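You operate a simulated robot arm through the tools that you are given. There is no shell and no other tool.

You run a simulated robot arm. Do the job below in one go: nothing can be reset, and whatever is moved stays where it is left.

Task
Switch the outlet off, then put the mains plug in its holder, wind the cable in and brake the reel.

It is judged by the outcome, as a careful person would: the job done as asked, and still so three seconds after it is handed in. It fails if anything else is knocked over, pushed out of place, dropped, spilled or broken.

Robot
A 6-joint arm with a two-finger gripper, fixed in place. Base frame: the origin is on the floor under the middle of its stand, x ahead of it, y to its left, z up; the work surface is at about z = 0.8. Units: m, rad, N and s.
It reaches about 1.572 m from its shoulder. Its first joint turns from -2.897 to 2.897 rad. Payload 2.45 kg.
The tool frame sits at the grasp point between the pads (the TCP): z along the fingers, y along the line on which they close. The tips reach 0.02 m beyond it. The gripper opens to 0.14 m; its body begins 0.168 m behind the TCP.
Orientation is that of the tool frame in the base frame, as a unit quaternion [x, y, z, w]. With the fingers straight down and closing along the base's y, the tool's x points along the base's -x, its y along +y and its z along -z.

Tools
- The arm moves only by the tool move_arm. Its argument "increments" is a list of rows, each an object of numbers (a shift or turn left out is 0, a gripper value left out holds the last): "wx", "wy", "wz": the turn, a rotation vector about the tool's x, y, z in rad; "x", "y", "z": the shift along the tool's x, y, z in m; "grip": the opening, from 0 (shut) to 1 (fully open). In form: [{"wx": .., "wy": .., "wz": .., "x": .., "y": .., "z": .., "grip": ..}, ...]. A call has 1 to 20 rows; each row shifts and turns the commanded pose from where the row before left it, along the tool's axes as they then stand. Each row takes 0.2 s and may step no farther than 0.05 m and 0.15 rad from the row before; otherwise, or with a gripper value out of range, the whole call is refused. Where a pose cannot be reached the arm comes as near as it can. A force on the tool above 90 N (or 10 N above the force at the start of the call, whichever is more), or a blocked arm, ends the call early, and 0.2 s more pass. The fingers move at their own pace (about 0.045 m/s each) and stop on an object; they squeeze with about 44 N. The grip force told is the motor's: it shows also when the fingers shut on nothing. Time passes only in rows, and 0.2 s behind the last, so rows that do not move let the fingers close. It gives the time, the measured TCP pose, the force on the tool (base axes), the opening and the grip force at its end, in the units of the frame above (readings bear some noise), with the torque about the TCP (base axes, N m) and any sound that the robot's microphone picked up.
- Cameras (640 x 400 px; columns grow to the right, rows downward): "scene" is fixed at [0.0516, 0.5, 1.5829]; the picture's right is [0.04, -1.00, 0.00], its down [-0.57, -0.02, -0.82] and it looks along [0.82, 0.03, -0.57] (base axes); focal length 354 px, centre (320, 200). "wrist" rides on the gripper at [0.078, 0.011, -0.209] in the tool frame; the picture's right is [-0.14, 0.99, 0.00], its down [-0.92, -0.13, -0.37] and it looks along [-0.36, -0.05, 0.93] (tool axes); focal length 280 px, centre (320, 200). There is no depth. A picture from a camera that has moved, and an enlarged one, comes with that camera's place and axes in the base frame and with its lens.
- camera(camera): a new picture of that camera. The clock stands still meanwhile.
- inspect(camera, box): a new picture of the part [left, top, right, bottom] of that camera's present view, enlarged. The clock stands still meanwhile.
- job_done(): hands the job in; it is judged then, once.

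Nothing tells you positions but the pictures and the camera data. Unless the task says otherwise, let go and move clear before handing in.

The tools are called after "Emit:" by a JSON object that holds its "api" and its "payload". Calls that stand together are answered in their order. move_arm: Moves the arm, as the interface text tells. Its arguments: {"type":"object","properties":{"increments":{"type":"array"}},"required":["increments"]} The other tools are called the same way: camera (camera) takes a picture; inspect (camera, box) takes an enlarged picture of a part of a camera's view; job_done () hands the job in.

At the start:

```text
t: 0.0
tcp_pos: [0.7759, 0.2597, 1.2513]
tcp_rot: [0.0, 1.0, 0.0, 0.0]
ft_force: [0.6, 0.2, 0.3]
moment: [0.01, -0.02, 0.01]
gripper_width: 0.1398
grasp_force: 0.0
```

scene: 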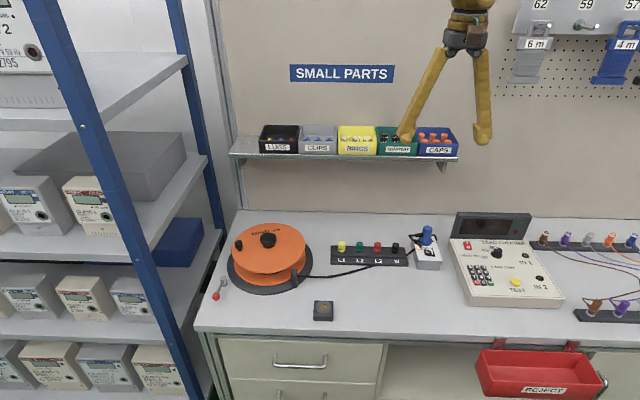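
wrist: 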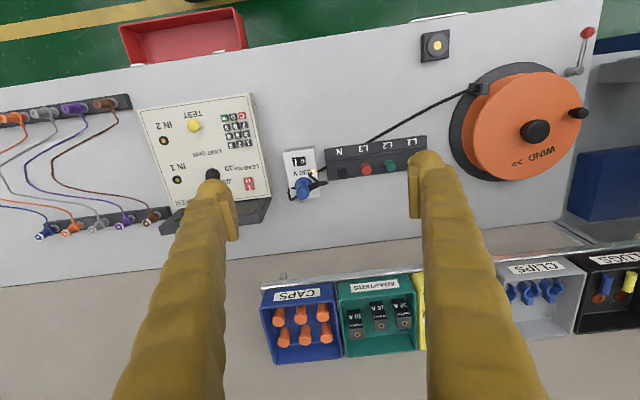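

I see an orange cable reel at the left of the bench with a red-knobbed lever (probably the brake), a small outlet box with a blue plug in it, and a black square item in front that may be the plug's holder. I'll look closer at each before moving.

Emit:
{"api": "inspect", "payload": {"camera": "scene", "box": [200, 210, 330, 310]}}

Emit:
{"api": "inspect", "payload": {"camera": "scene", "box": [380, 210, 480, 280]}}

Emit:
{"api": "inspect", "payload": {"camera": "wrist", "box": [260, 110, 360, 210]}}

Emit:
{"api": "inspect", "payload": {"camera": "wrist", "box": [400, 10, 620, 190]}}

Emit:
{"api": "inspect", "payload": {"camera": "scene", "box": [290, 280, 360, 330]}}

```text
4.00 times, centred on (265, 260) of scene
camera zoom: at [0.0516, 0.5, 1.5829], right [0.04, -1.0, 0.0], down [-0.57, -0.02, -0.82], along [0.82, 0.03, -0.57], focal length 1415 px, centre (540, -40)
```

zoom: 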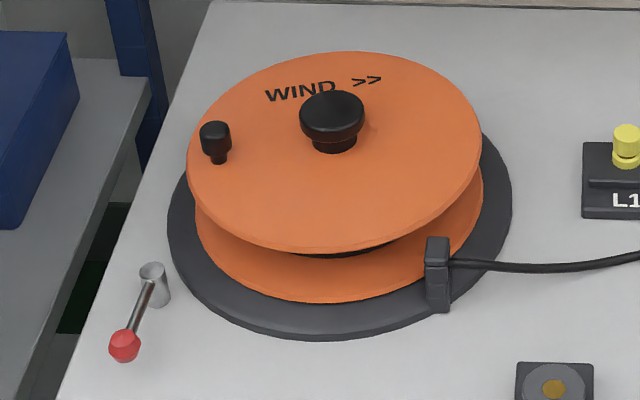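

```text
5.71 times, centred on (430, 245) of scene
camera zoom: at [0.0516, 0.5, 1.5829], right [0.04, -1.0, 0.0], down [-0.57, -0.02, -0.82], along [0.82, 0.03, -0.57], focal length 2021 px, centre (-309, -57)
```

zoom: 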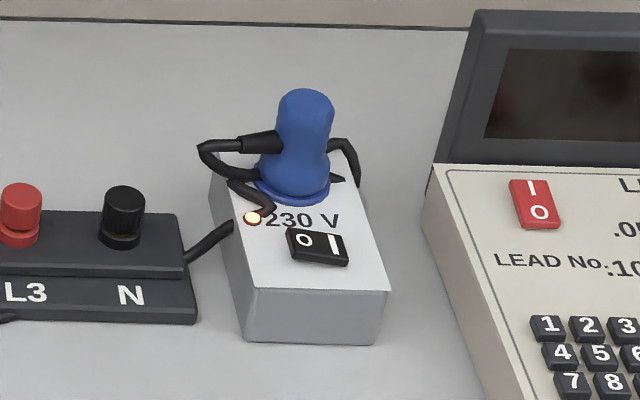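

```text
4.00 times, centred on (310, 160) of wrist
camera zoom: at [0.6973, 0.2703, 1.4599], right [0.14, 0.99, 0.0], down [0.92, -0.13, 0.37], along [0.37, -0.05, -0.93], focal length 1122 px, centre (360, 360)
```

zoom: 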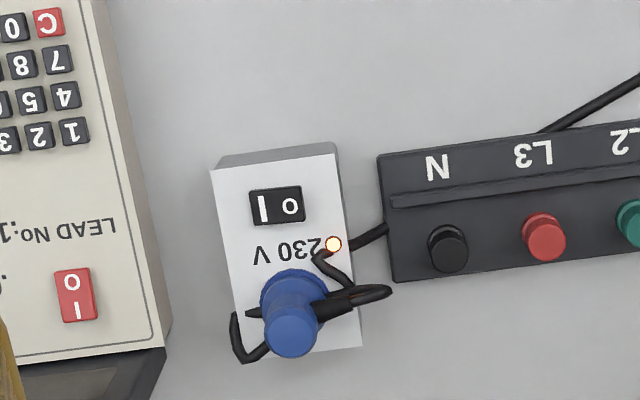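

```text
2.22 times, centred on (510, 100) of wrist
camera zoom: at [0.6973, 0.2703, 1.4599], right [0.14, 0.99, 0.0], down [0.92, -0.13, 0.37], along [0.37, -0.05, -0.93], focal length 623 px, centre (-102, 422)
```

zoom: 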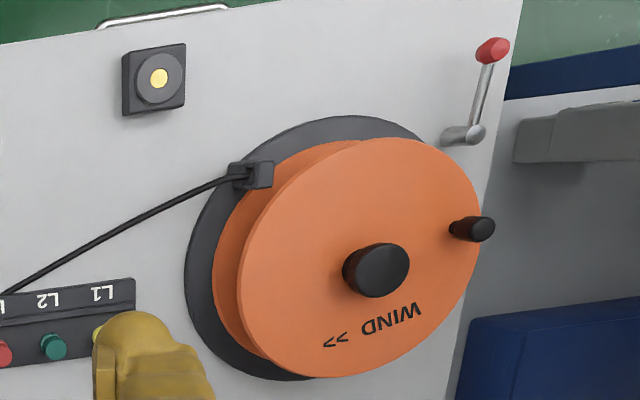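

```text
8.00 times, centred on (325, 305) of scene
camera zoom: at [0.0516, 0.5, 1.5829], right [0.04, -1.0, 0.0], down [-0.57, -0.02, -0.82], along [0.82, 0.03, -0.57], focal length 2830 px, centre (280, -640)
```

zoom: 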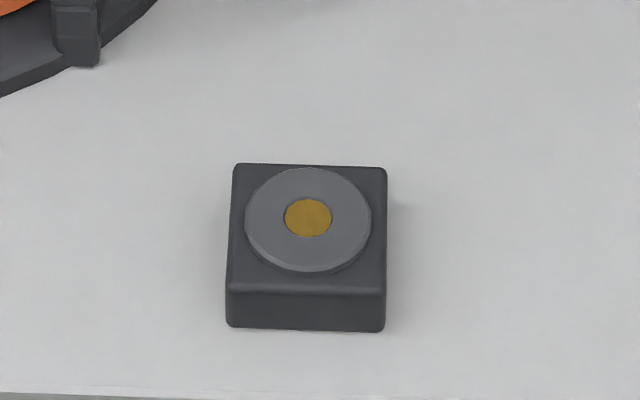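

Emit:
{"api": "inspect", "payload": {"camera": "scene", "box": [380, 0, 510, 150]}}

Emit:
{"api": "inspect", "payload": {"camera": "wrist", "box": [150, 130, 500, 400]}}

Emit:
{"api": "inspect", "payload": {"camera": "scene", "box": [180, 260, 260, 320]}}

Emit:
{"api": "inspect", "payload": {"camera": "scene", "box": [300, 220, 460, 320]}}

```text
2.67 times, centred on (445, 75) of scene
camera zoom: at [0.0516, 0.5, 1.5829], right [0.04, -1.0, 0.0], down [-0.57, -0.02, -0.82], along [0.82, 0.03, -0.57], focal length 943 px, centre (-13, 533)
```

zoom: 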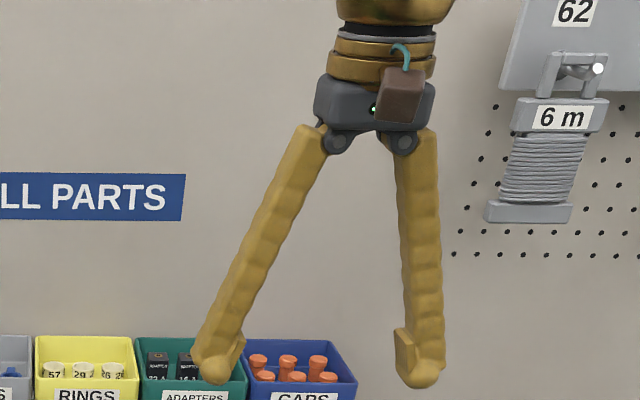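

```text
1.48 times, centred on (325, 265) of wrist
camera zoom: at [0.6973, 0.2703, 1.4599], right [0.14, 0.99, 0.0], down [0.92, -0.13, 0.37], along [0.37, -0.05, -0.93], focal length 415 px, centre (313, 104)
```

zoom: 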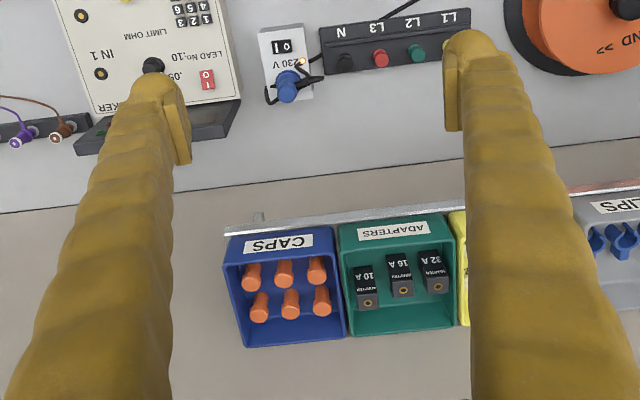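

```text
6.67 times, centred on (220, 290) of scene
camera zoom: at [0.0516, 0.5, 1.5829], right [0.04, -1.0, 0.0], down [-0.57, -0.02, -0.82], along [0.82, 0.03, -0.57], focal length 2358 px, centre (987, -400)
```

zoom: 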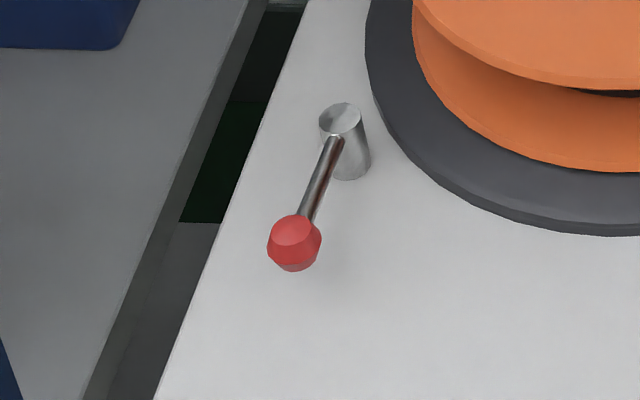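

```text
4.00 times, centred on (380, 270) of scene
camera zoom: at [0.0516, 0.5, 1.5829], right [0.04, -1.0, 0.0], down [-0.57, -0.02, -0.82], along [0.82, 0.03, -0.57], focal length 1415 px, centre (80, -80)
```

zoom: 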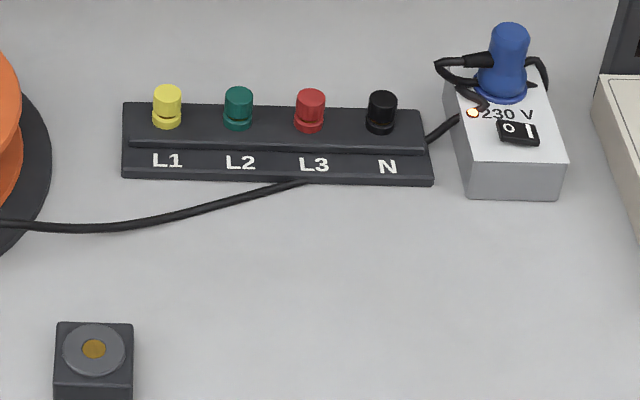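

The outlet box (about x 0.82–0.93, y 0.16–0.235) has a rocker with O on its left side, and its lamp is lit. The plug stands behind the rocker. The holder is near (0.65, 0.51) and the brake lever near (0.73, 0.80). I'll move above the outlet with the fingers shut to see it better.

Emit:
{"api": "move_arm", "payload": {"increments": [{"y": -0.015, "z": 0.04, "grip": 0}, {"y": -0.015, "z": 0.04}, {"y": -0.015, "z": 0.04}, {"y": -0.01, "z": 0.04}, {}, {}, {}, {}]}}

Emit:
{"api": "camera", "payload": {"camera": "wrist"}}

Emit:
{"api": "inspect", "payload": {"camera": "scene", "box": [380, 60, 500, 280]}}

```text
t: 1.8
tcp_pos: [0.7737, 0.2024, 1.0914]
tcp_rot: [-0.001, 1.0, 0.0, 0.001]
ft_force: [-0.4, 0.2, 0.0]
moment: [0.01, 0.02, -0.02]
gripper_width: 0.0001
grasp_force: 15.8
```

```text
taken
camera wrist: at [0.6967, 0.212, 1.2996], right [0.14, 0.99, 0.0], down [0.92, -0.13, 0.37], along [0.37, -0.05, -0.93], focal length 280 px, centre (320, 200)
```

wrist: 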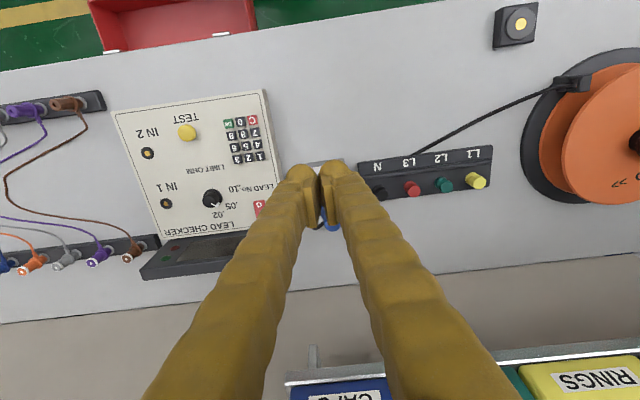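

```text
1.82 times, centred on (440, 170) of scene
camera zoom: at [0.0516, 0.5, 1.5829], right [0.04, -1.0, 0.0], down [-0.57, -0.02, -0.82], along [0.82, 0.03, -0.57], focal length 643 px, centre (102, 254)
```

zoom: 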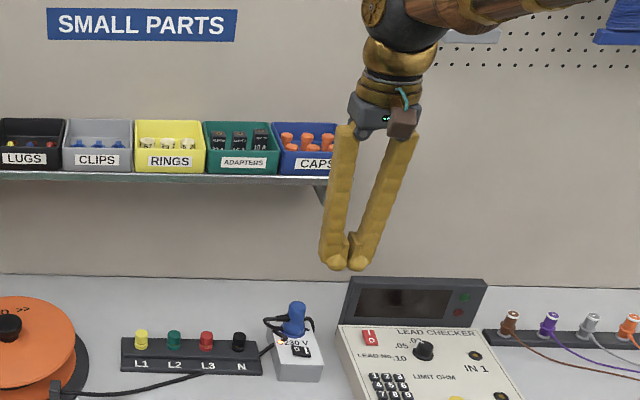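

The shut fingers block the wrist view. I'll back off a little toward the robot, open the fingers and look between them at the switch and plug.

Emit:
{"api": "move_arm", "payload": {"increments": [{"x": 0.03, "z": 0.03, "grip": 1}, {"x": 0.03, "z": 0.03}, {"z": 0.03}, {}, {}, {}, {}, {}]}}

Emit:
{"api": "camera", "payload": {"camera": "wrist"}}

Emit:
{"api": "inspect", "payload": {"camera": "wrist", "box": [230, 180, 410, 300]}}

```text
t: 3.6
tcp_pos: [0.7153, 0.201, 1.0012]
tcp_rot: [0.0, 1.0, -0.001, 0.001]
ft_force: [0.1, 0.6, 0.9]
moment: [-0.01, -0.02, 0.0]
gripper_width: 0.1401
grasp_force: 0.0
```

```text
taken
camera wrist: at [0.6375, 0.2127, 1.2091], right [0.14, 0.99, 0.0], down [0.92, -0.13, 0.37], along [0.37, -0.05, -0.93], focal length 280 px, centre (320, 200)
```

wrist: 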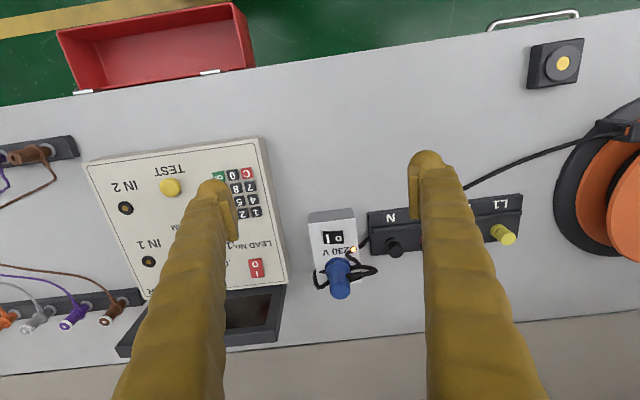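

```text
3.33 times, centred on (320, 240) of wrist
camera zoom: at [0.6375, 0.2127, 1.2091], right [0.14, 0.99, 0.0], down [0.92, -0.13, 0.37], along [0.37, -0.05, -0.93], focal length 935 px, centre (320, 67)
```

zoom: 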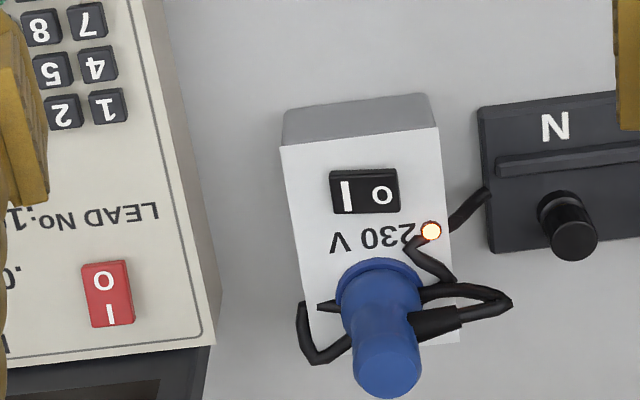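

The outlet's rocker centre is around (0.838, 0.204), with the O side at y≈0.213. The plug stands at about (0.895, 0.205) with its top near z≈0.90, and its cable exits toward +y. I'll shut the fingers, move above the switch and tilt so the left fingertip leads.

Emit:
{"api": "move_arm", "payload": {"increments": [{"grip": 0}, {}, {}, {}, {}, {}, {}, {"x": -0.04, "z": 0.015}, {"x": -0.04, "z": 0.015}, {"x": -0.04, "z": 0.015}, {"x": -0.003, "wx": 0.1167}, {"wx": 0.1167}, {"wx": 0.1166}, {}]}}

Emit:
{"api": "inspect", "payload": {"camera": "scene", "box": [370, 130, 490, 280]}}

Emit:
{"api": "camera", "payload": {"camera": "wrist"}}

```text
t: 6.6
tcp_pos: [0.8388, 0.2058, 0.9567]
tcp_rot: [0.0, 0.985, -0.175, 0.001]
ft_force: [0.7, -0.5, 0.2]
moment: [0.01, -0.01, 0.02]
gripper_width: 0.0
grasp_force: 29.7
```

```text
2.67 times, centred on (430, 205) of scene
camera zoom: at [0.0516, 0.5, 1.5829], right [0.04, -1.0, 0.0], down [-0.57, -0.02, -0.82], along [0.82, 0.03, -0.57], focal length 943 px, centre (27, 187)
```

zoom: 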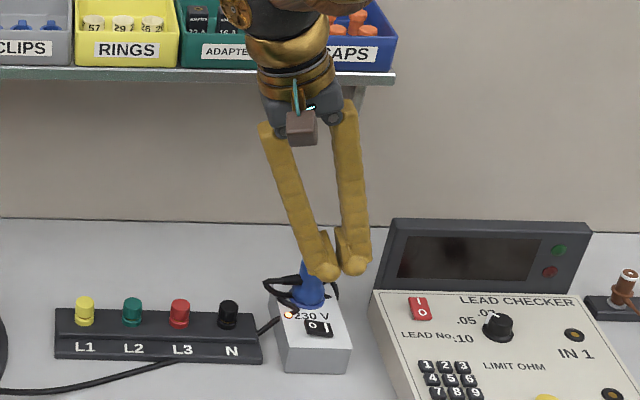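

```text
taken
camera wrist: at [0.7602, 0.2865, 1.1487], right [0.14, 0.93, -0.34], down [0.92, 0.01, 0.39], along [0.37, -0.37, -0.86], focal length 280 px, centre (320, 200)
```

wrist: 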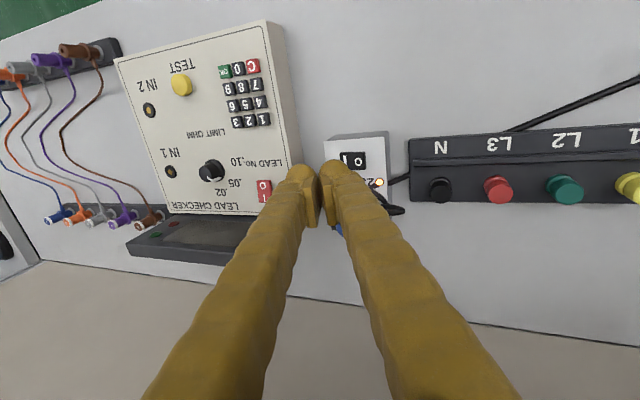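

Emit:
{"api": "inspect", "payload": {"camera": "scene", "box": [465, 215, 525, 265]}}

Emit:
{"api": "inspect", "payload": {"camera": "scene", "box": [470, 205, 520, 265]}}

Emit:
{"api": "inspect", "payload": {"camera": "scene", "box": [405, 205, 455, 275]}}

Emit:
{"api": "inspect", "payload": {"camera": "wrist", "box": [280, 120, 420, 220]}}

```text
8.00 times, centred on (495, 240) of scene
camera zoom: at [0.0516, 0.5, 1.5829], right [0.04, -1.0, 0.0], down [-0.57, -0.02, -0.82], along [0.82, 0.03, -0.57], focal length 2830 px, centre (-1080, -120)
```

zoom: 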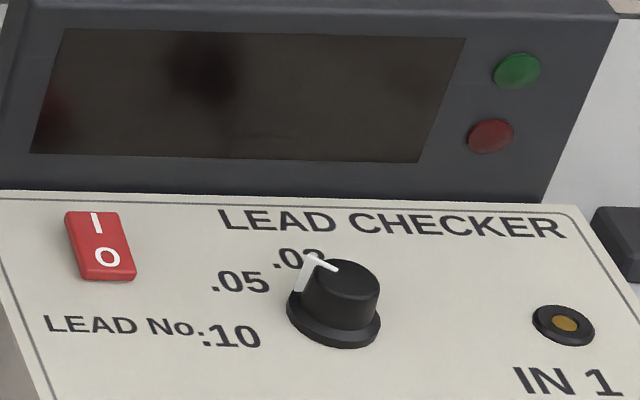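

```text
6.67 times, centred on (495, 235) of scene
camera zoom: at [0.0516, 0.5, 1.5829], right [0.04, -1.0, 0.0], down [-0.57, -0.02, -0.82], along [0.82, 0.03, -0.57], focal length 2358 px, centre (-847, -33)
```

zoom: 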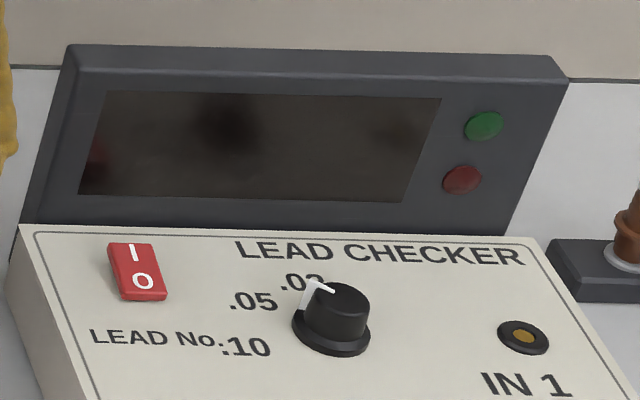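

```text
5.71 times, centred on (430, 240) of scene
camera zoom: at [0.0516, 0.5, 1.5829], right [0.04, -1.0, 0.0], down [-0.57, -0.02, -0.82], along [0.82, 0.03, -0.57], focal length 2021 px, centre (-309, -29)
```

zoom: 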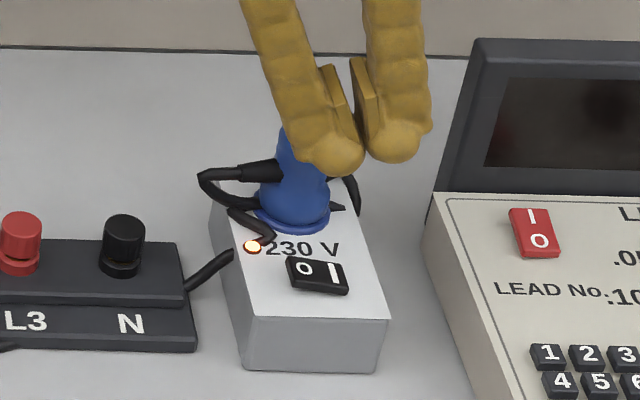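

```text
4.00 times, centred on (350, 170) of wrist
camera zoom: at [0.7602, 0.2865, 1.1487], right [0.14, 0.93, -0.34], down [0.92, 0.01, 0.39], along [0.37, -0.37, -0.86], focal length 1122 px, centre (200, 320)
```

zoom: 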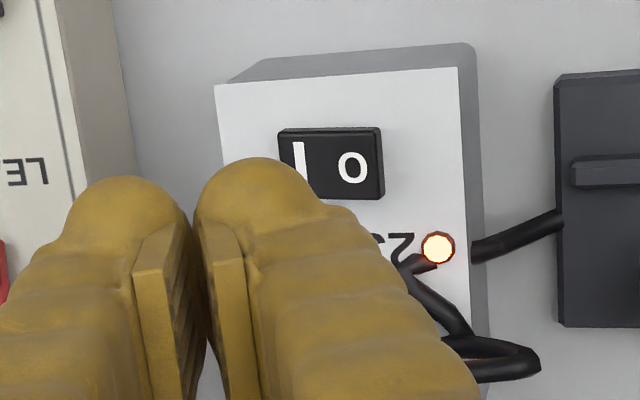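

The left fingertip is over the O side of the rocker, which is at about (0.841, 0.211). I'll lower it in steps, watching the force.

Emit:
{"api": "move_arm", "payload": {"increments": [{"x": -0.001, "y": 0.0054, "z": 0.0241}, {"y": 0.0055, "z": 0.0235}, {"y": 0.002, "z": 0.005}, {}]}}

Emit:
{"api": "inspect", "payload": {"camera": "scene", "box": [405, 205, 455, 275]}}

Emit:
{"api": "inspect", "payload": {"camera": "wrist", "box": [280, 120, 420, 220]}}

```text
t: 7.6
tcp_pos: [0.8401, 0.1987, 0.9022]
tcp_rot: [0.0, 0.985, -0.174, 0.001]
ft_force: [0.0, 0.1, 0.8]
moment: [0.01, -0.01, -0.01]
gripper_width: 0.0
grasp_force: 29.2
```

```text
5.71 times, centred on (430, 240) of scene
camera zoom: at [0.0516, 0.5, 1.5829], right [0.04, -1.0, 0.0], down [-0.57, -0.02, -0.82], along [0.82, 0.03, -0.57], focal length 2021 px, centre (-309, -29)
```

zoom: 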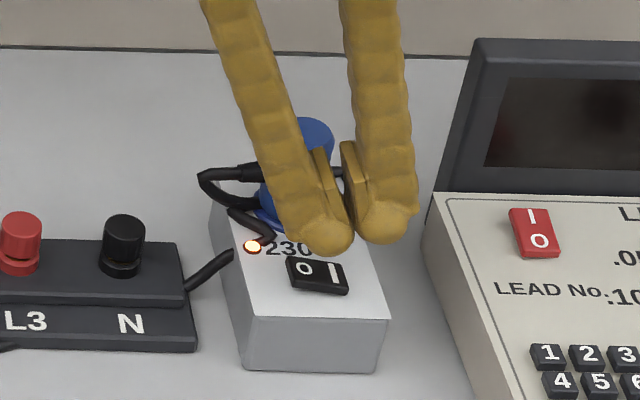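

```text
4.00 times, centred on (350, 170) of wrist
camera zoom: at [0.7621, 0.2809, 1.0944], right [0.14, 0.93, -0.34], down [0.92, 0.01, 0.39], along [0.37, -0.37, -0.86], focal length 1122 px, centre (200, 320)
```

zoom: 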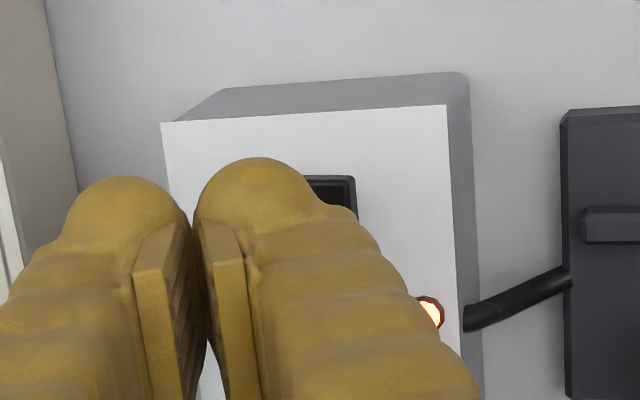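

The fingertip would land near the rocker's middle. I'll shift slightly toward the O side and forward, then lower more.

Emit:
{"api": "move_arm", "payload": {"increments": [{"x": -0.006, "y": 0.0066, "z": -0.0024}, {"y": 0.0034, "z": 0.0094}, {"y": 0.001, "z": 0.003}, {}]}}

Emit:
{"api": "inspect", "payload": {"camera": "scene", "box": [405, 205, 455, 275]}}

Emit:
{"api": "inspect", "payload": {"camera": "wrist", "box": [280, 120, 420, 220]}}

```text
t: 8.6
tcp_pos: [0.8448, 0.2062, 0.8907]
tcp_rot: [0.0, 0.985, -0.173, 0.001]
ft_force: [0.0, -0.3, 0.3]
moment: [0.01, -0.01, 0.01]
gripper_width: 0.0
grasp_force: 29.1
```

```text
5.71 times, centred on (430, 240) of scene
camera zoom: at [0.0516, 0.5, 1.5829], right [0.04, -1.0, 0.0], down [-0.57, -0.02, -0.82], along [0.82, 0.03, -0.57], focal length 2021 px, centre (-309, -29)
```

zoom: 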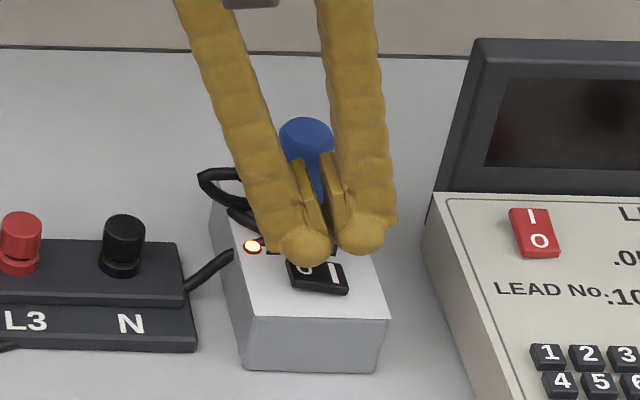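

```text
4.00 times, centred on (350, 170) of wrist
camera zoom: at [0.7675, 0.288, 1.0819], right [0.14, 0.93, -0.34], down [0.92, 0.01, 0.39], along [0.37, -0.37, -0.86], focal length 1122 px, centre (200, 320)
```

zoom: 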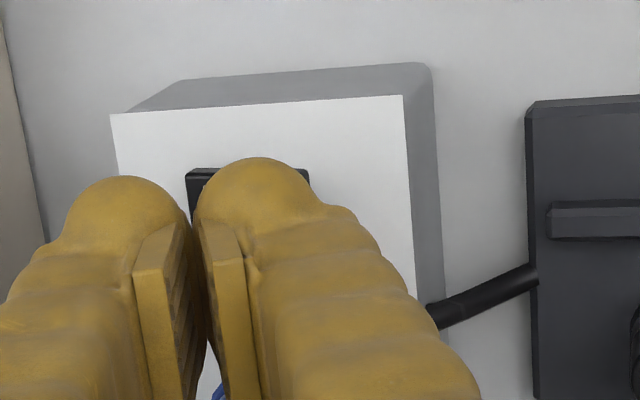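

The tip is now right over the O. I'll lower in small steps and check the force.

Emit:
{"api": "move_arm", "payload": {"increments": [{"y": 0.0014, "z": 0.0038}, {"y": 0.0014, "z": 0.0038}, {}]}}

Emit:
{"api": "inspect", "payload": {"camera": "scene", "box": [405, 205, 455, 275]}}

```text
t: 9.4
tcp_pos: [0.8453, 0.2067, 0.8815]
tcp_rot: [0.0, 0.985, -0.173, 0.001]
ft_force: [0.5, 0.1, 0.0]
moment: [0.0, 0.0, -0.01]
gripper_width: 0.0
grasp_force: 28.9
```

```text
5.71 times, centred on (430, 240) of scene
camera zoom: at [0.0516, 0.5, 1.5829], right [0.04, -1.0, 0.0], down [-0.57, -0.02, -0.82], along [0.82, 0.03, -0.57], focal length 2021 px, centre (-309, -29)
```

zoom: 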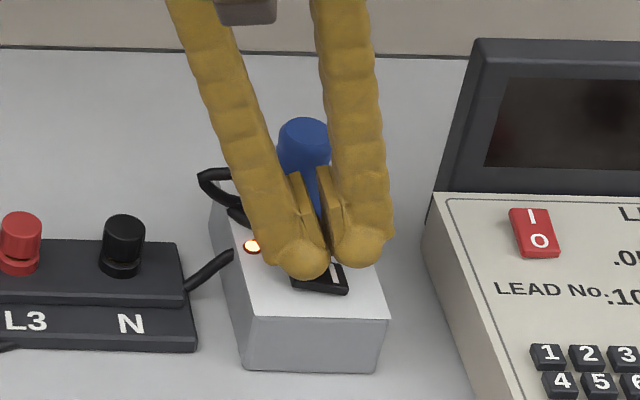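

Emit:
{"api": "move_arm", "payload": {"increments": [{"y": 0.0018, "z": 0.0025}, {"y": 0.0014, "z": 0.0025}, {}]}}

Emit:
{"api": "inspect", "payload": {"camera": "scene", "box": [405, 205, 455, 275]}}

```text
t: 10.2
tcp_pos: [0.8454, 0.2075, 0.8751]
tcp_rot: [0.0, 0.985, -0.174, 0.001]
ft_force: [0.1, 0.9, -0.2]
moment: [-0.03, -0.01, 0.03]
gripper_width: 0.0002
grasp_force: 30.0
heard: click
```

```text
5.71 times, centred on (430, 240) of scene
camera zoom: at [0.0516, 0.5, 1.5829], right [0.04, -1.0, 0.0], down [-0.57, -0.02, -0.82], along [0.82, 0.03, -0.57], focal length 2021 px, centre (-309, -29)
```

zoom: 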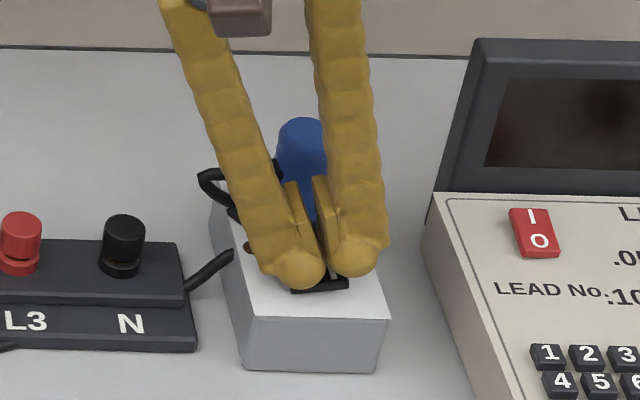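

I heard a click and the lamp has gone dark. I'll lift straight up and confirm.

Emit:
{"api": "move_arm", "payload": {"increments": [{"y": -0.0069, "z": -0.0188}, {"y": -0.0137, "z": -0.0376}, {"y": -0.0137, "z": -0.0376}, {"wx": -0.1167, "x": 0.02, "grip": 1}, {"wx": -0.1167, "x": 0.04}, {"wx": -0.1166, "x": 0.04}, {}, {}, {}, {}]}}

Emit:
{"api": "inspect", "payload": {"camera": "scene", "box": [405, 205, 455, 275]}}

Emit:
{"api": "camera", "payload": {"camera": "wrist"}}

```text
t: 12.4
tcp_pos: [0.744, 0.2079, 0.9744]
tcp_rot: [0.0, 1.0, 0.0, 0.0]
ft_force: [-0.1, -0.5, 0.1]
moment: [-0.02, 0.03, -0.03]
gripper_width: 0.1399
grasp_force: 0.0
```

```text
5.71 times, centred on (430, 240) of scene
camera zoom: at [0.0516, 0.5, 1.5829], right [0.04, -1.0, 0.0], down [-0.57, -0.02, -0.82], along [0.82, 0.03, -0.57], focal length 2021 px, centre (-309, -29)
```

zoom: 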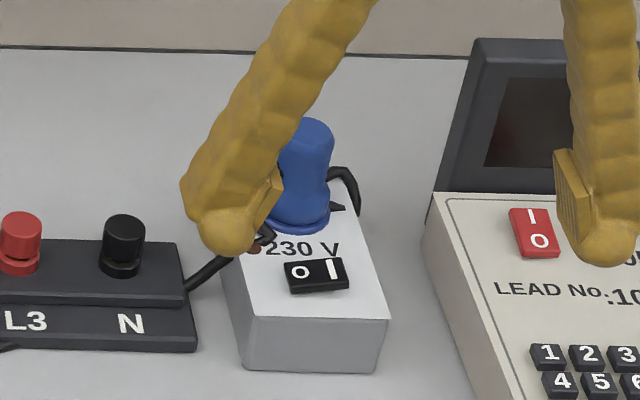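

```text
taken
camera wrist: at [0.666, 0.2175, 1.1829], right [0.14, 0.99, 0.0], down [0.92, -0.13, 0.37], along [0.37, -0.05, -0.93], focal length 280 px, centre (320, 200)
```

wrist: 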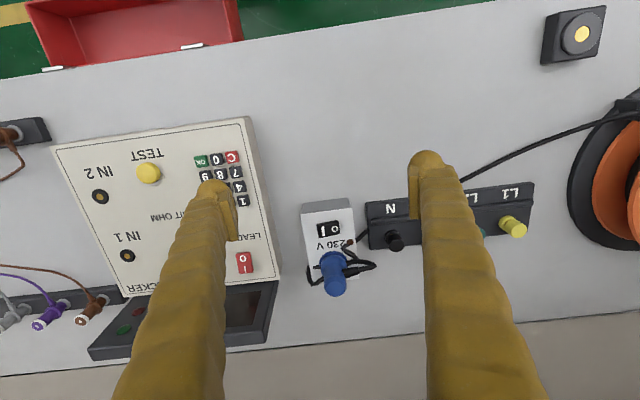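

Emit:
{"api": "inspect", "payload": {"camera": "wrist", "box": [280, 190, 400, 310]}}

Emit:
{"api": "inspect", "payload": {"camera": "wrist", "box": [530, 0, 620, 75]}}

```text
3.33 times, centred on (340, 250) of wrist
camera zoom: at [0.666, 0.2175, 1.1829], right [0.14, 0.99, 0.0], down [0.92, -0.13, 0.37], along [0.37, -0.05, -0.93], focal length 935 px, centre (253, 33)
```

zoom: 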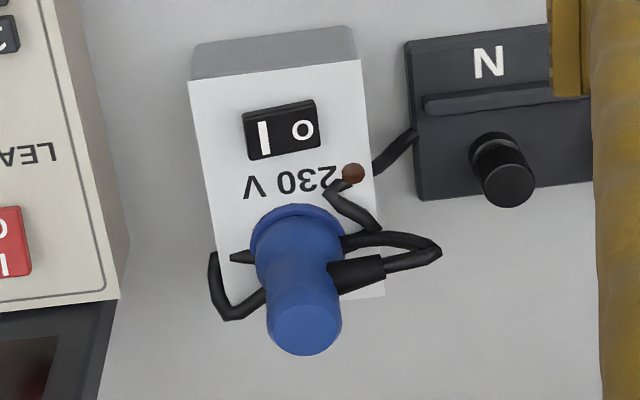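

```text
5.33 times, centred on (575, 38) of wrist
camera zoom: at [0.666, 0.2175, 1.1829], right [0.14, 0.99, 0.0], down [0.92, -0.13, 0.37], along [0.37, -0.05, -0.93], focal length 1495 px, centre (-1040, 1067)
```

zoom: 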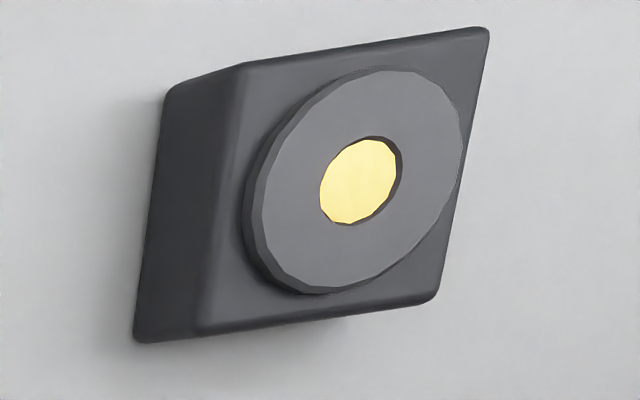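

The lamp is dark and the rocker has flipped, so the outlet is off. The plug stands at about (0.896, 0.2045) with its cable exiting toward +y. I'll turn the gripper so it closes across the plug away from the cable exit, and lean it back from the shelf.

Emit:
{"api": "move_arm", "payload": {"increments": [{"z": -0.01, "wz": 0.1496, "grip": 0.45}, {"z": -0.01, "wz": 0.1496}, {"wz": 0.1496}, {"wz": 0.1496}, {"wz": 0.1496}, {"wz": 0.1496}, {"wz": 0.1496}, {"wy": -0.1167}, {"wy": -0.1167}, {"wy": -0.1166}, {}, {}]}}

Emit:
{"api": "camera", "payload": {"camera": "wrist"}}

Emit:
{"api": "camera", "payload": {"camera": "scene"}}

```text
t: 15.0
tcp_pos: [0.7461, 0.2074, 0.9952]
tcp_rot: [0.492, 0.853, -0.086, 0.152]
ft_force: [0.2, -0.8, -0.7]
moment: [0.02, -0.01, 0.02]
gripper_width: 0.063
grasp_force: 0.0
```

```text
taken
camera wrist: at [0.6823, 0.3383, 1.1637], right [0.92, 0.38, 0.05], down [0.26, -0.7, 0.66], along [0.29, -0.6, -0.75], focal length 280 px, centre (320, 200)
```

wrist: 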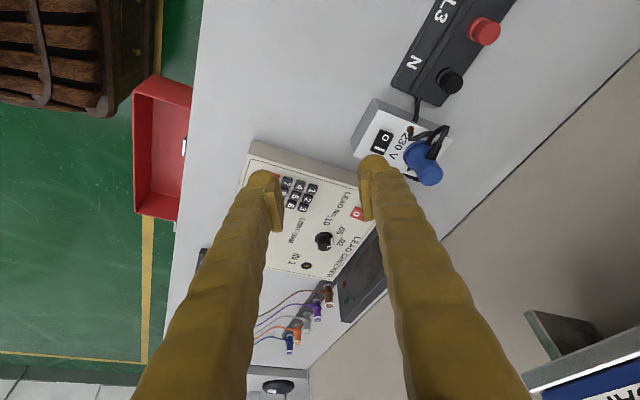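

```text
taken
```

scene: 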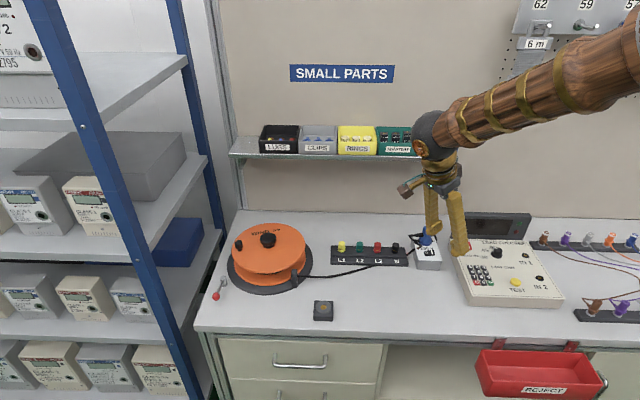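

Emit:
{"api": "move_arm", "payload": {"increments": [{"x": -0.0156, "y": 0.0321, "z": 0.0137}, {"x": -0.0156, "y": 0.0321, "z": 0.0137}, {"x": -0.0156, "y": 0.0321, "z": 0.0138}, {"x": -0.0156, "y": 0.0321, "z": 0.0138}, {}, {}]}}

Emit:
{"api": "camera", "payload": {"camera": "wrist"}}

Emit:
{"api": "inspect", "payload": {"camera": "scene", "box": [380, 130, 500, 280]}}

```text
t: 16.4
tcp_pos: [0.8926, 0.2022, 0.9697]
tcp_rot: [0.493, 0.853, -0.087, 0.15]
ft_force: [0.6, -0.3, -0.1]
moment: [0.0, 0.01, -0.01]
gripper_width: 0.0631
grasp_force: 0.1
```

```text
taken
camera wrist: at [0.8299, 0.3344, 1.1384], right [0.92, 0.38, 0.05], down [0.26, -0.7, 0.66], along [0.29, -0.6, -0.75], focal length 280 px, centre (320, 200)
```

wrist: 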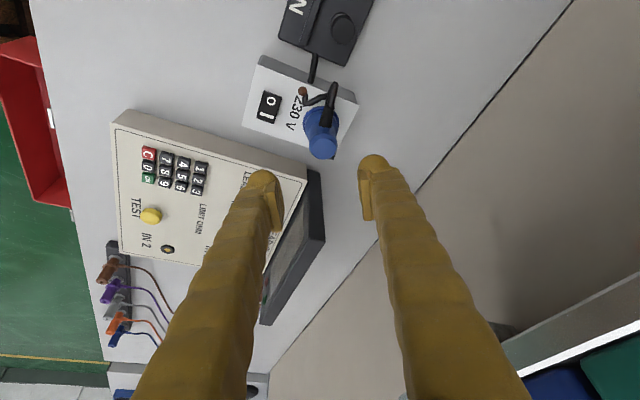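

```text
2.67 times, centred on (440, 205) of scene
camera zoom: at [0.0516, 0.5, 1.5829], right [0.04, -1.0, 0.0], down [-0.57, -0.02, -0.82], along [0.82, 0.03, -0.57], focal length 943 px, centre (0, 187)
```

zoom: 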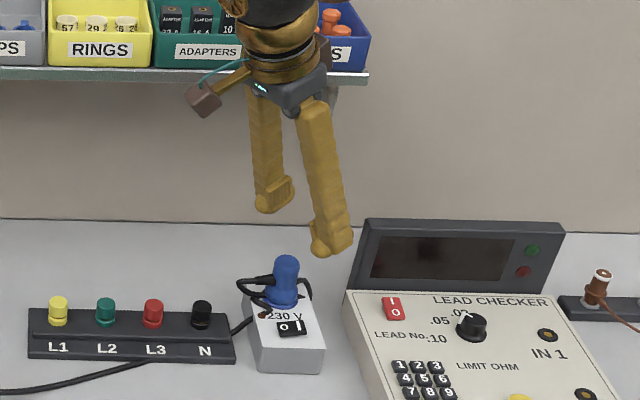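

The plug is centred between the open fingers apart from a few millimetres. I'll correct for that and lower most of the way, then check.

Emit:
{"api": "move_arm", "payload": {"increments": [{"x": 0.0069, "y": 0.004, "z": 0.0188}, {"x": 0.0069, "z": 0.0188}, {"x": 0.0051, "z": 0.0141}, {}, {}]}}

Emit:
{"api": "camera", "payload": {"camera": "wrist"}}

Emit:
{"api": "inspect", "payload": {"camera": "scene", "box": [400, 180, 470, 275]}}

```text
t: 17.6
tcp_pos: [0.8989, 0.2063, 0.9119]
tcp_rot: [0.492, 0.853, -0.086, 0.151]
ft_force: [0.0, -0.6, 0.0]
moment: [0.01, 0.01, 0.0]
gripper_width: 0.063
grasp_force: 0.1
```

```text
taken
camera wrist: at [0.8353, 0.3358, 1.0806], right [0.92, 0.38, 0.05], down [0.26, -0.7, 0.66], along [0.29, -0.6, -0.75], focal length 280 px, centre (320, 200)
```

wrist: 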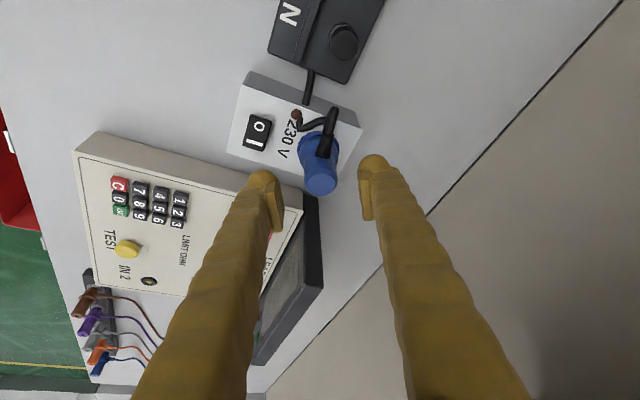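

```text
4.21 times, centred on (435, 228) of scene
camera zoom: at [0.0516, 0.5, 1.5829], right [0.04, -1.0, 0.0], down [-0.57, -0.02, -0.82], along [0.82, 0.03, -0.57], focal length 1489 px, centre (-164, 84)
```

zoom: 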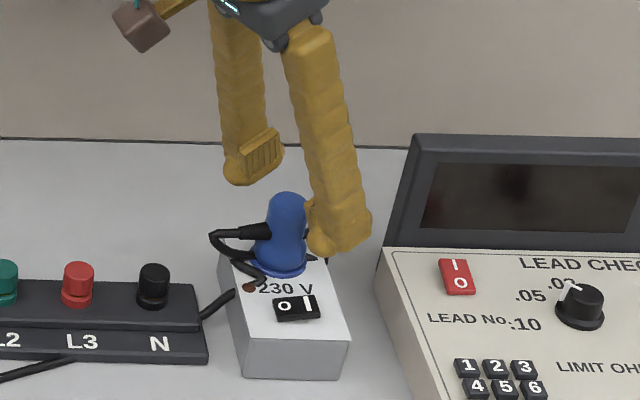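

The plug top is centred between the pads. I'll lower about 2 cm more and close.

Emit:
{"api": "move_arm", "payload": {"increments": [{"x": 0.0036, "z": 0.0098}, {"x": 0.0036, "z": 0.0098}, {}, {"grip": 0.2}, {}, {"grip": 0}, {}, {}, {}]}}

Emit:
{"api": "camera", "payload": {"camera": "wrist"}}

Emit:
{"api": "inspect", "payload": {"camera": "scene", "box": [400, 180, 470, 275]}}

```text
t: 19.6
tcp_pos: [0.899, 0.2074, 0.8898]
tcp_rot: [0.492, 0.853, -0.086, 0.152]
ft_force: [27.7, 11.9, -7.8]
moment: [0.18, -0.31, -0.2]
gripper_width: 0.0263
grasp_force: 43.9
```

```text
taken
camera wrist: at [0.8356, 0.337, 1.0592], right [0.92, 0.38, 0.05], down [0.26, -0.7, 0.66], along [0.29, -0.6, -0.75], focal length 280 px, centre (320, 200)
```

wrist: 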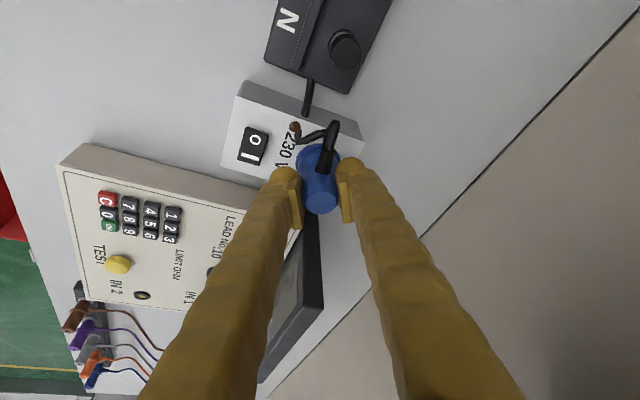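

```text
4.21 times, centred on (435, 228) of scene
camera zoom: at [0.0516, 0.5, 1.5829], right [0.04, -1.0, 0.0], down [-0.57, -0.02, -0.82], along [0.82, 0.03, -0.57], focal length 1489 px, centre (-164, 84)
```

zoom: 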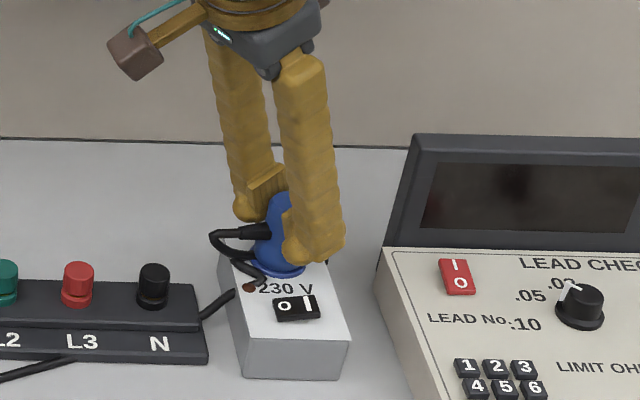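

The grip holds, but the fixed plug is pushing the gripper sideways by about 30 N. I'll ease the arm along the closing direction to relieve it before pulling.

Emit:
{"api": "move_arm", "payload": {"increments": [{"y": 0.002}, {}]}}

```text
t: 20.2
tcp_pos: [0.9, 0.2065, 0.8902]
tcp_rot: [0.492, 0.853, -0.087, 0.151]
ft_force: [-1.0, -1.4, 12.1]
moment: [0.02, 0.05, -0.31]
gripper_width: 0.0265
grasp_force: 44.2
```

Lateral force is gone. Now I'll pull the plug straight up slowly.

Emit:
{"api": "move_arm", "payload": {"increments": [{"x": -0.001, "z": -0.0028}, {"x": -0.001, "z": -0.0028}, {"x": -0.001, "z": -0.0028}, {}]}}

Emit:
{"api": "inspect", "payload": {"camera": "scene", "box": [400, 180, 470, 275]}}

```text
t: 21.2
tcp_pos: [0.9004, 0.2084, 0.8997]
tcp_rot: [0.492, 0.853, -0.086, 0.151]
ft_force: [-3.3, -0.2, -4.6]
moment: [0.04, 0.1, -0.08]
gripper_width: 0.0265
grasp_force: 44.5
```

```text
4.21 times, centred on (435, 228) of scene
camera zoom: at [0.0516, 0.5, 1.5829], right [0.04, -1.0, 0.0], down [-0.57, -0.02, -0.82], along [0.82, 0.03, -0.57], focal length 1489 px, centre (-164, 84)
```

zoom: 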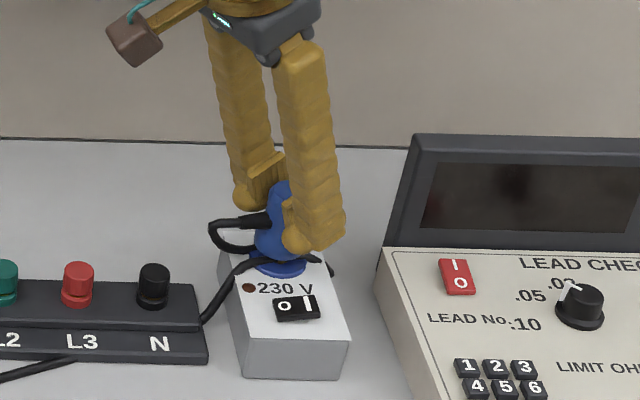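

The plug is coming out with light resistance. I'll keep lifting.

Emit:
{"api": "move_arm", "payload": {"increments": [{"x": -0.0027, "z": -0.0075}, {"x": -0.0041, "z": -0.0113}, {"x": -0.0041, "z": -0.0113}, {"x": -0.0041, "z": -0.0113}, {}]}}

Emit:
{"api": "inspect", "payload": {"camera": "scene", "box": [370, 160, 480, 280]}}

Emit:
{"api": "camera", "payload": {"camera": "wrist"}}

```text
t: 22.4
tcp_pos: [0.8988, 0.2066, 0.9436]
tcp_rot: [0.492, 0.853, -0.087, 0.151]
ft_force: [-0.2, -0.5, -0.9]
moment: [0.03, -0.03, -0.01]
gripper_width: 0.0268
grasp_force: 43.7
```

```text
3.33 times, centred on (425, 220) of scene
camera zoom: at [0.0516, 0.5, 1.5829], right [0.04, -1.0, 0.0], down [-0.57, -0.02, -0.82], along [0.82, 0.03, -0.57], focal length 1179 px, centre (-30, 133)
```

zoom: 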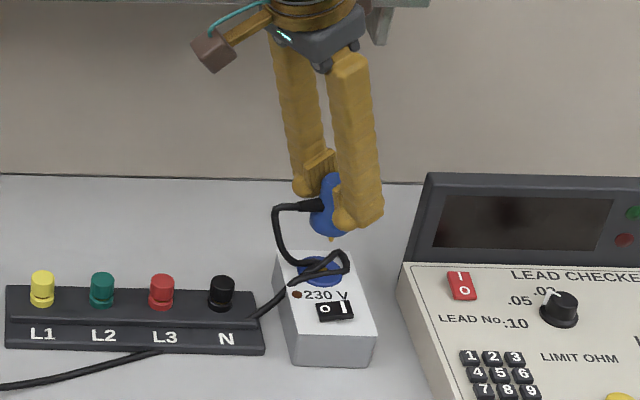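

```text
taken
camera wrist: at [0.8363, 0.3381, 1.112], right [0.92, 0.38, 0.05], down [0.26, -0.7, 0.66], along [0.29, -0.6, -0.75], focal length 280 px, centre (320, 200)
```

wrist: 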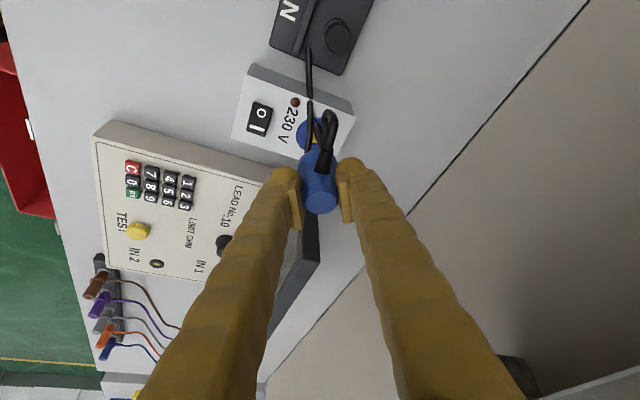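

The plug is out; it has a short centre pin, and the outlet shows a disc with a centre hole like the holder's. I'll look closely at the held plug.

Emit:
{"api": "inspect", "payload": {"camera": "scene", "box": [400, 210, 450, 255]}}

Emit:
{"api": "inspect", "payload": {"camera": "wrist", "box": [270, 80, 370, 230]}}

```text
8.89 times, centred on (425, 232) of scene
camera zoom: at [0.0516, 0.5, 1.5829], right [0.04, -1.0, 0.0], down [-0.57, -0.02, -0.82], along [0.82, 0.03, -0.57], focal length 3144 px, centre (-613, -89)
```

zoom: 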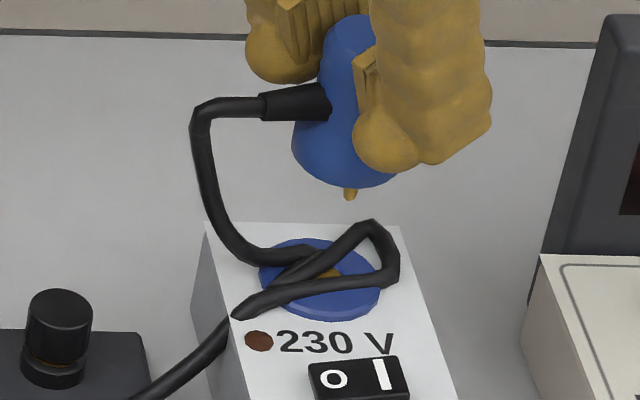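

```text
2.67 times, centred on (320, 155) of wrist
camera zoom: at [0.8363, 0.3381, 1.112], right [0.92, 0.38, 0.05], down [0.26, -0.7, 0.66], along [0.29, -0.6, -0.75], focal length 748 px, centre (320, 320)
```

zoom: 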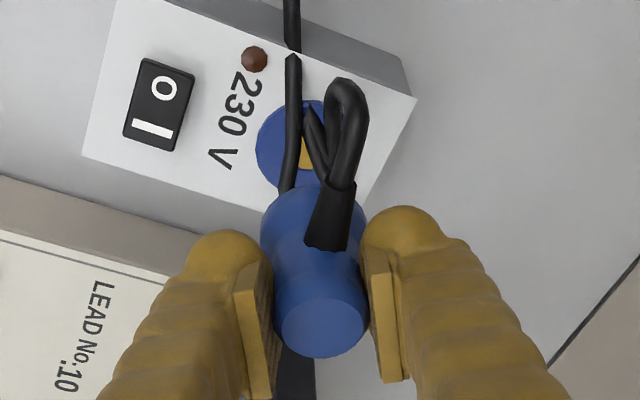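

The plug is held upright with a short centre pin about 5 cm below the grasp point. I'll carry it around the front of the terminal block, keeping the cable off the posts.

Emit:
{"api": "move_arm", "payload": {"increments": [{"x": 0.0138, "y": -0.0263, "z": -0.0215}, {"x": 0.0138, "y": -0.0263, "z": -0.0215}, {"x": 0.0139, "y": -0.0264, "z": -0.0216}, {"x": 0.0272, "y": -0.0116, "z": -0.0126}, {"x": 0.0272, "y": -0.0116, "z": -0.0126}, {"x": 0.0272, "y": -0.0117, "z": -0.0126}, {"x": 0.0271, "y": -0.0117, "z": -0.0125}, {}]}}

Emit:
{"api": "camera", "payload": {"camera": "scene"}}

Emit:
{"api": "camera", "payload": {"camera": "wrist"}}

```text
t: 24.2
tcp_pos: [0.6993, 0.3014, 0.9985]
tcp_rot: [0.492, 0.853, -0.087, 0.152]
ft_force: [-0.6, 0.1, -1.4]
moment: [0.03, 0.02, -0.02]
gripper_width: 0.0266
grasp_force: 43.7
```

```text
taken
```

scene: 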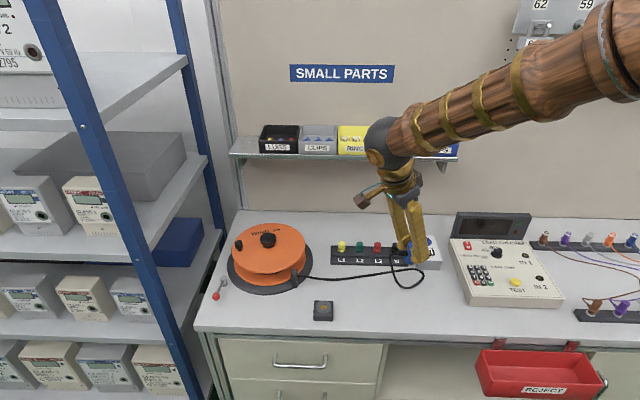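

```text
taken
camera wrist: at [0.6361, 0.4321, 1.1679], right [0.92, 0.38, 0.05], down [0.26, -0.7, 0.66], along [0.29, -0.6, -0.75], focal length 280 px, centre (320, 200)
```

wrist: 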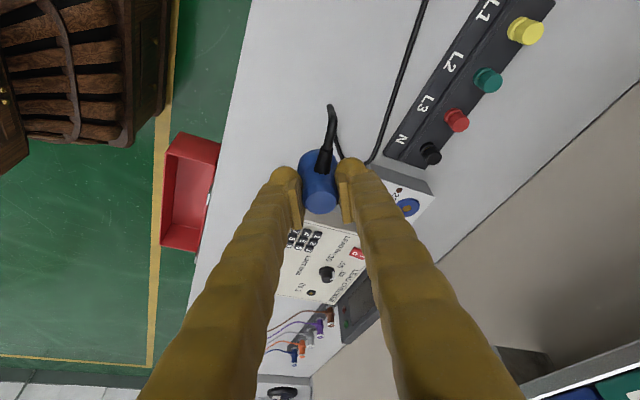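

The cable swung freely to the front of the terminal block. I'll continue to above the holder.

Emit:
{"api": "move_arm", "payload": {"increments": [{"x": 0.0349, "y": 0.011, "z": -0.0059}, {"x": 0.0349, "y": 0.011, "z": -0.0059}, {"x": 0.0349, "y": 0.011, "z": -0.0059}, {"x": 0.0349, "y": 0.011, "z": -0.0059}, {"x": 0.0349, "y": 0.011, "z": -0.0059}, {"x": 0.0347, "y": 0.0108, "z": -0.0058}, {}]}}

Emit:
{"api": "camera", "payload": {"camera": "scene"}}

Emit:
{"api": "camera", "payload": {"camera": "wrist"}}

```text
t: 25.8
tcp_pos: [0.6535, 0.516, 0.9611]
tcp_rot: [0.492, 0.853, -0.086, 0.151]
ft_force: [0.0, -0.7, -0.8]
moment: [0.01, 0.03, -0.04]
gripper_width: 0.0265
grasp_force: 43.7
```

```text
taken
```

scene: 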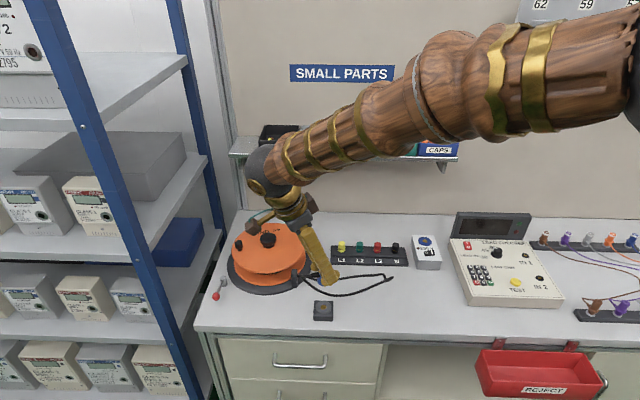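

```text
taken
camera wrist: at [0.5905, 0.6456, 1.1317], right [0.92, 0.38, 0.05], down [0.26, -0.7, 0.66], along [0.29, -0.6, -0.75], focal length 280 px, centre (320, 200)
```

wrist: 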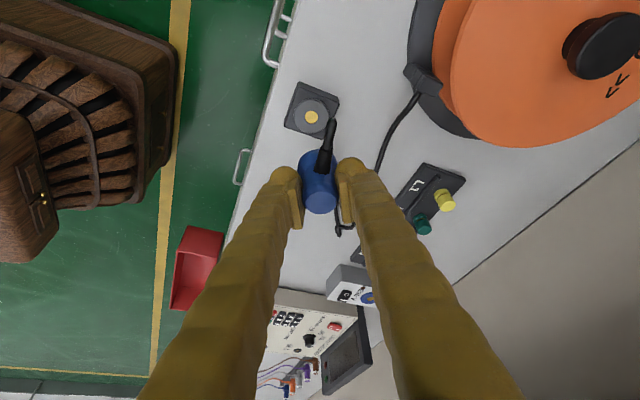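

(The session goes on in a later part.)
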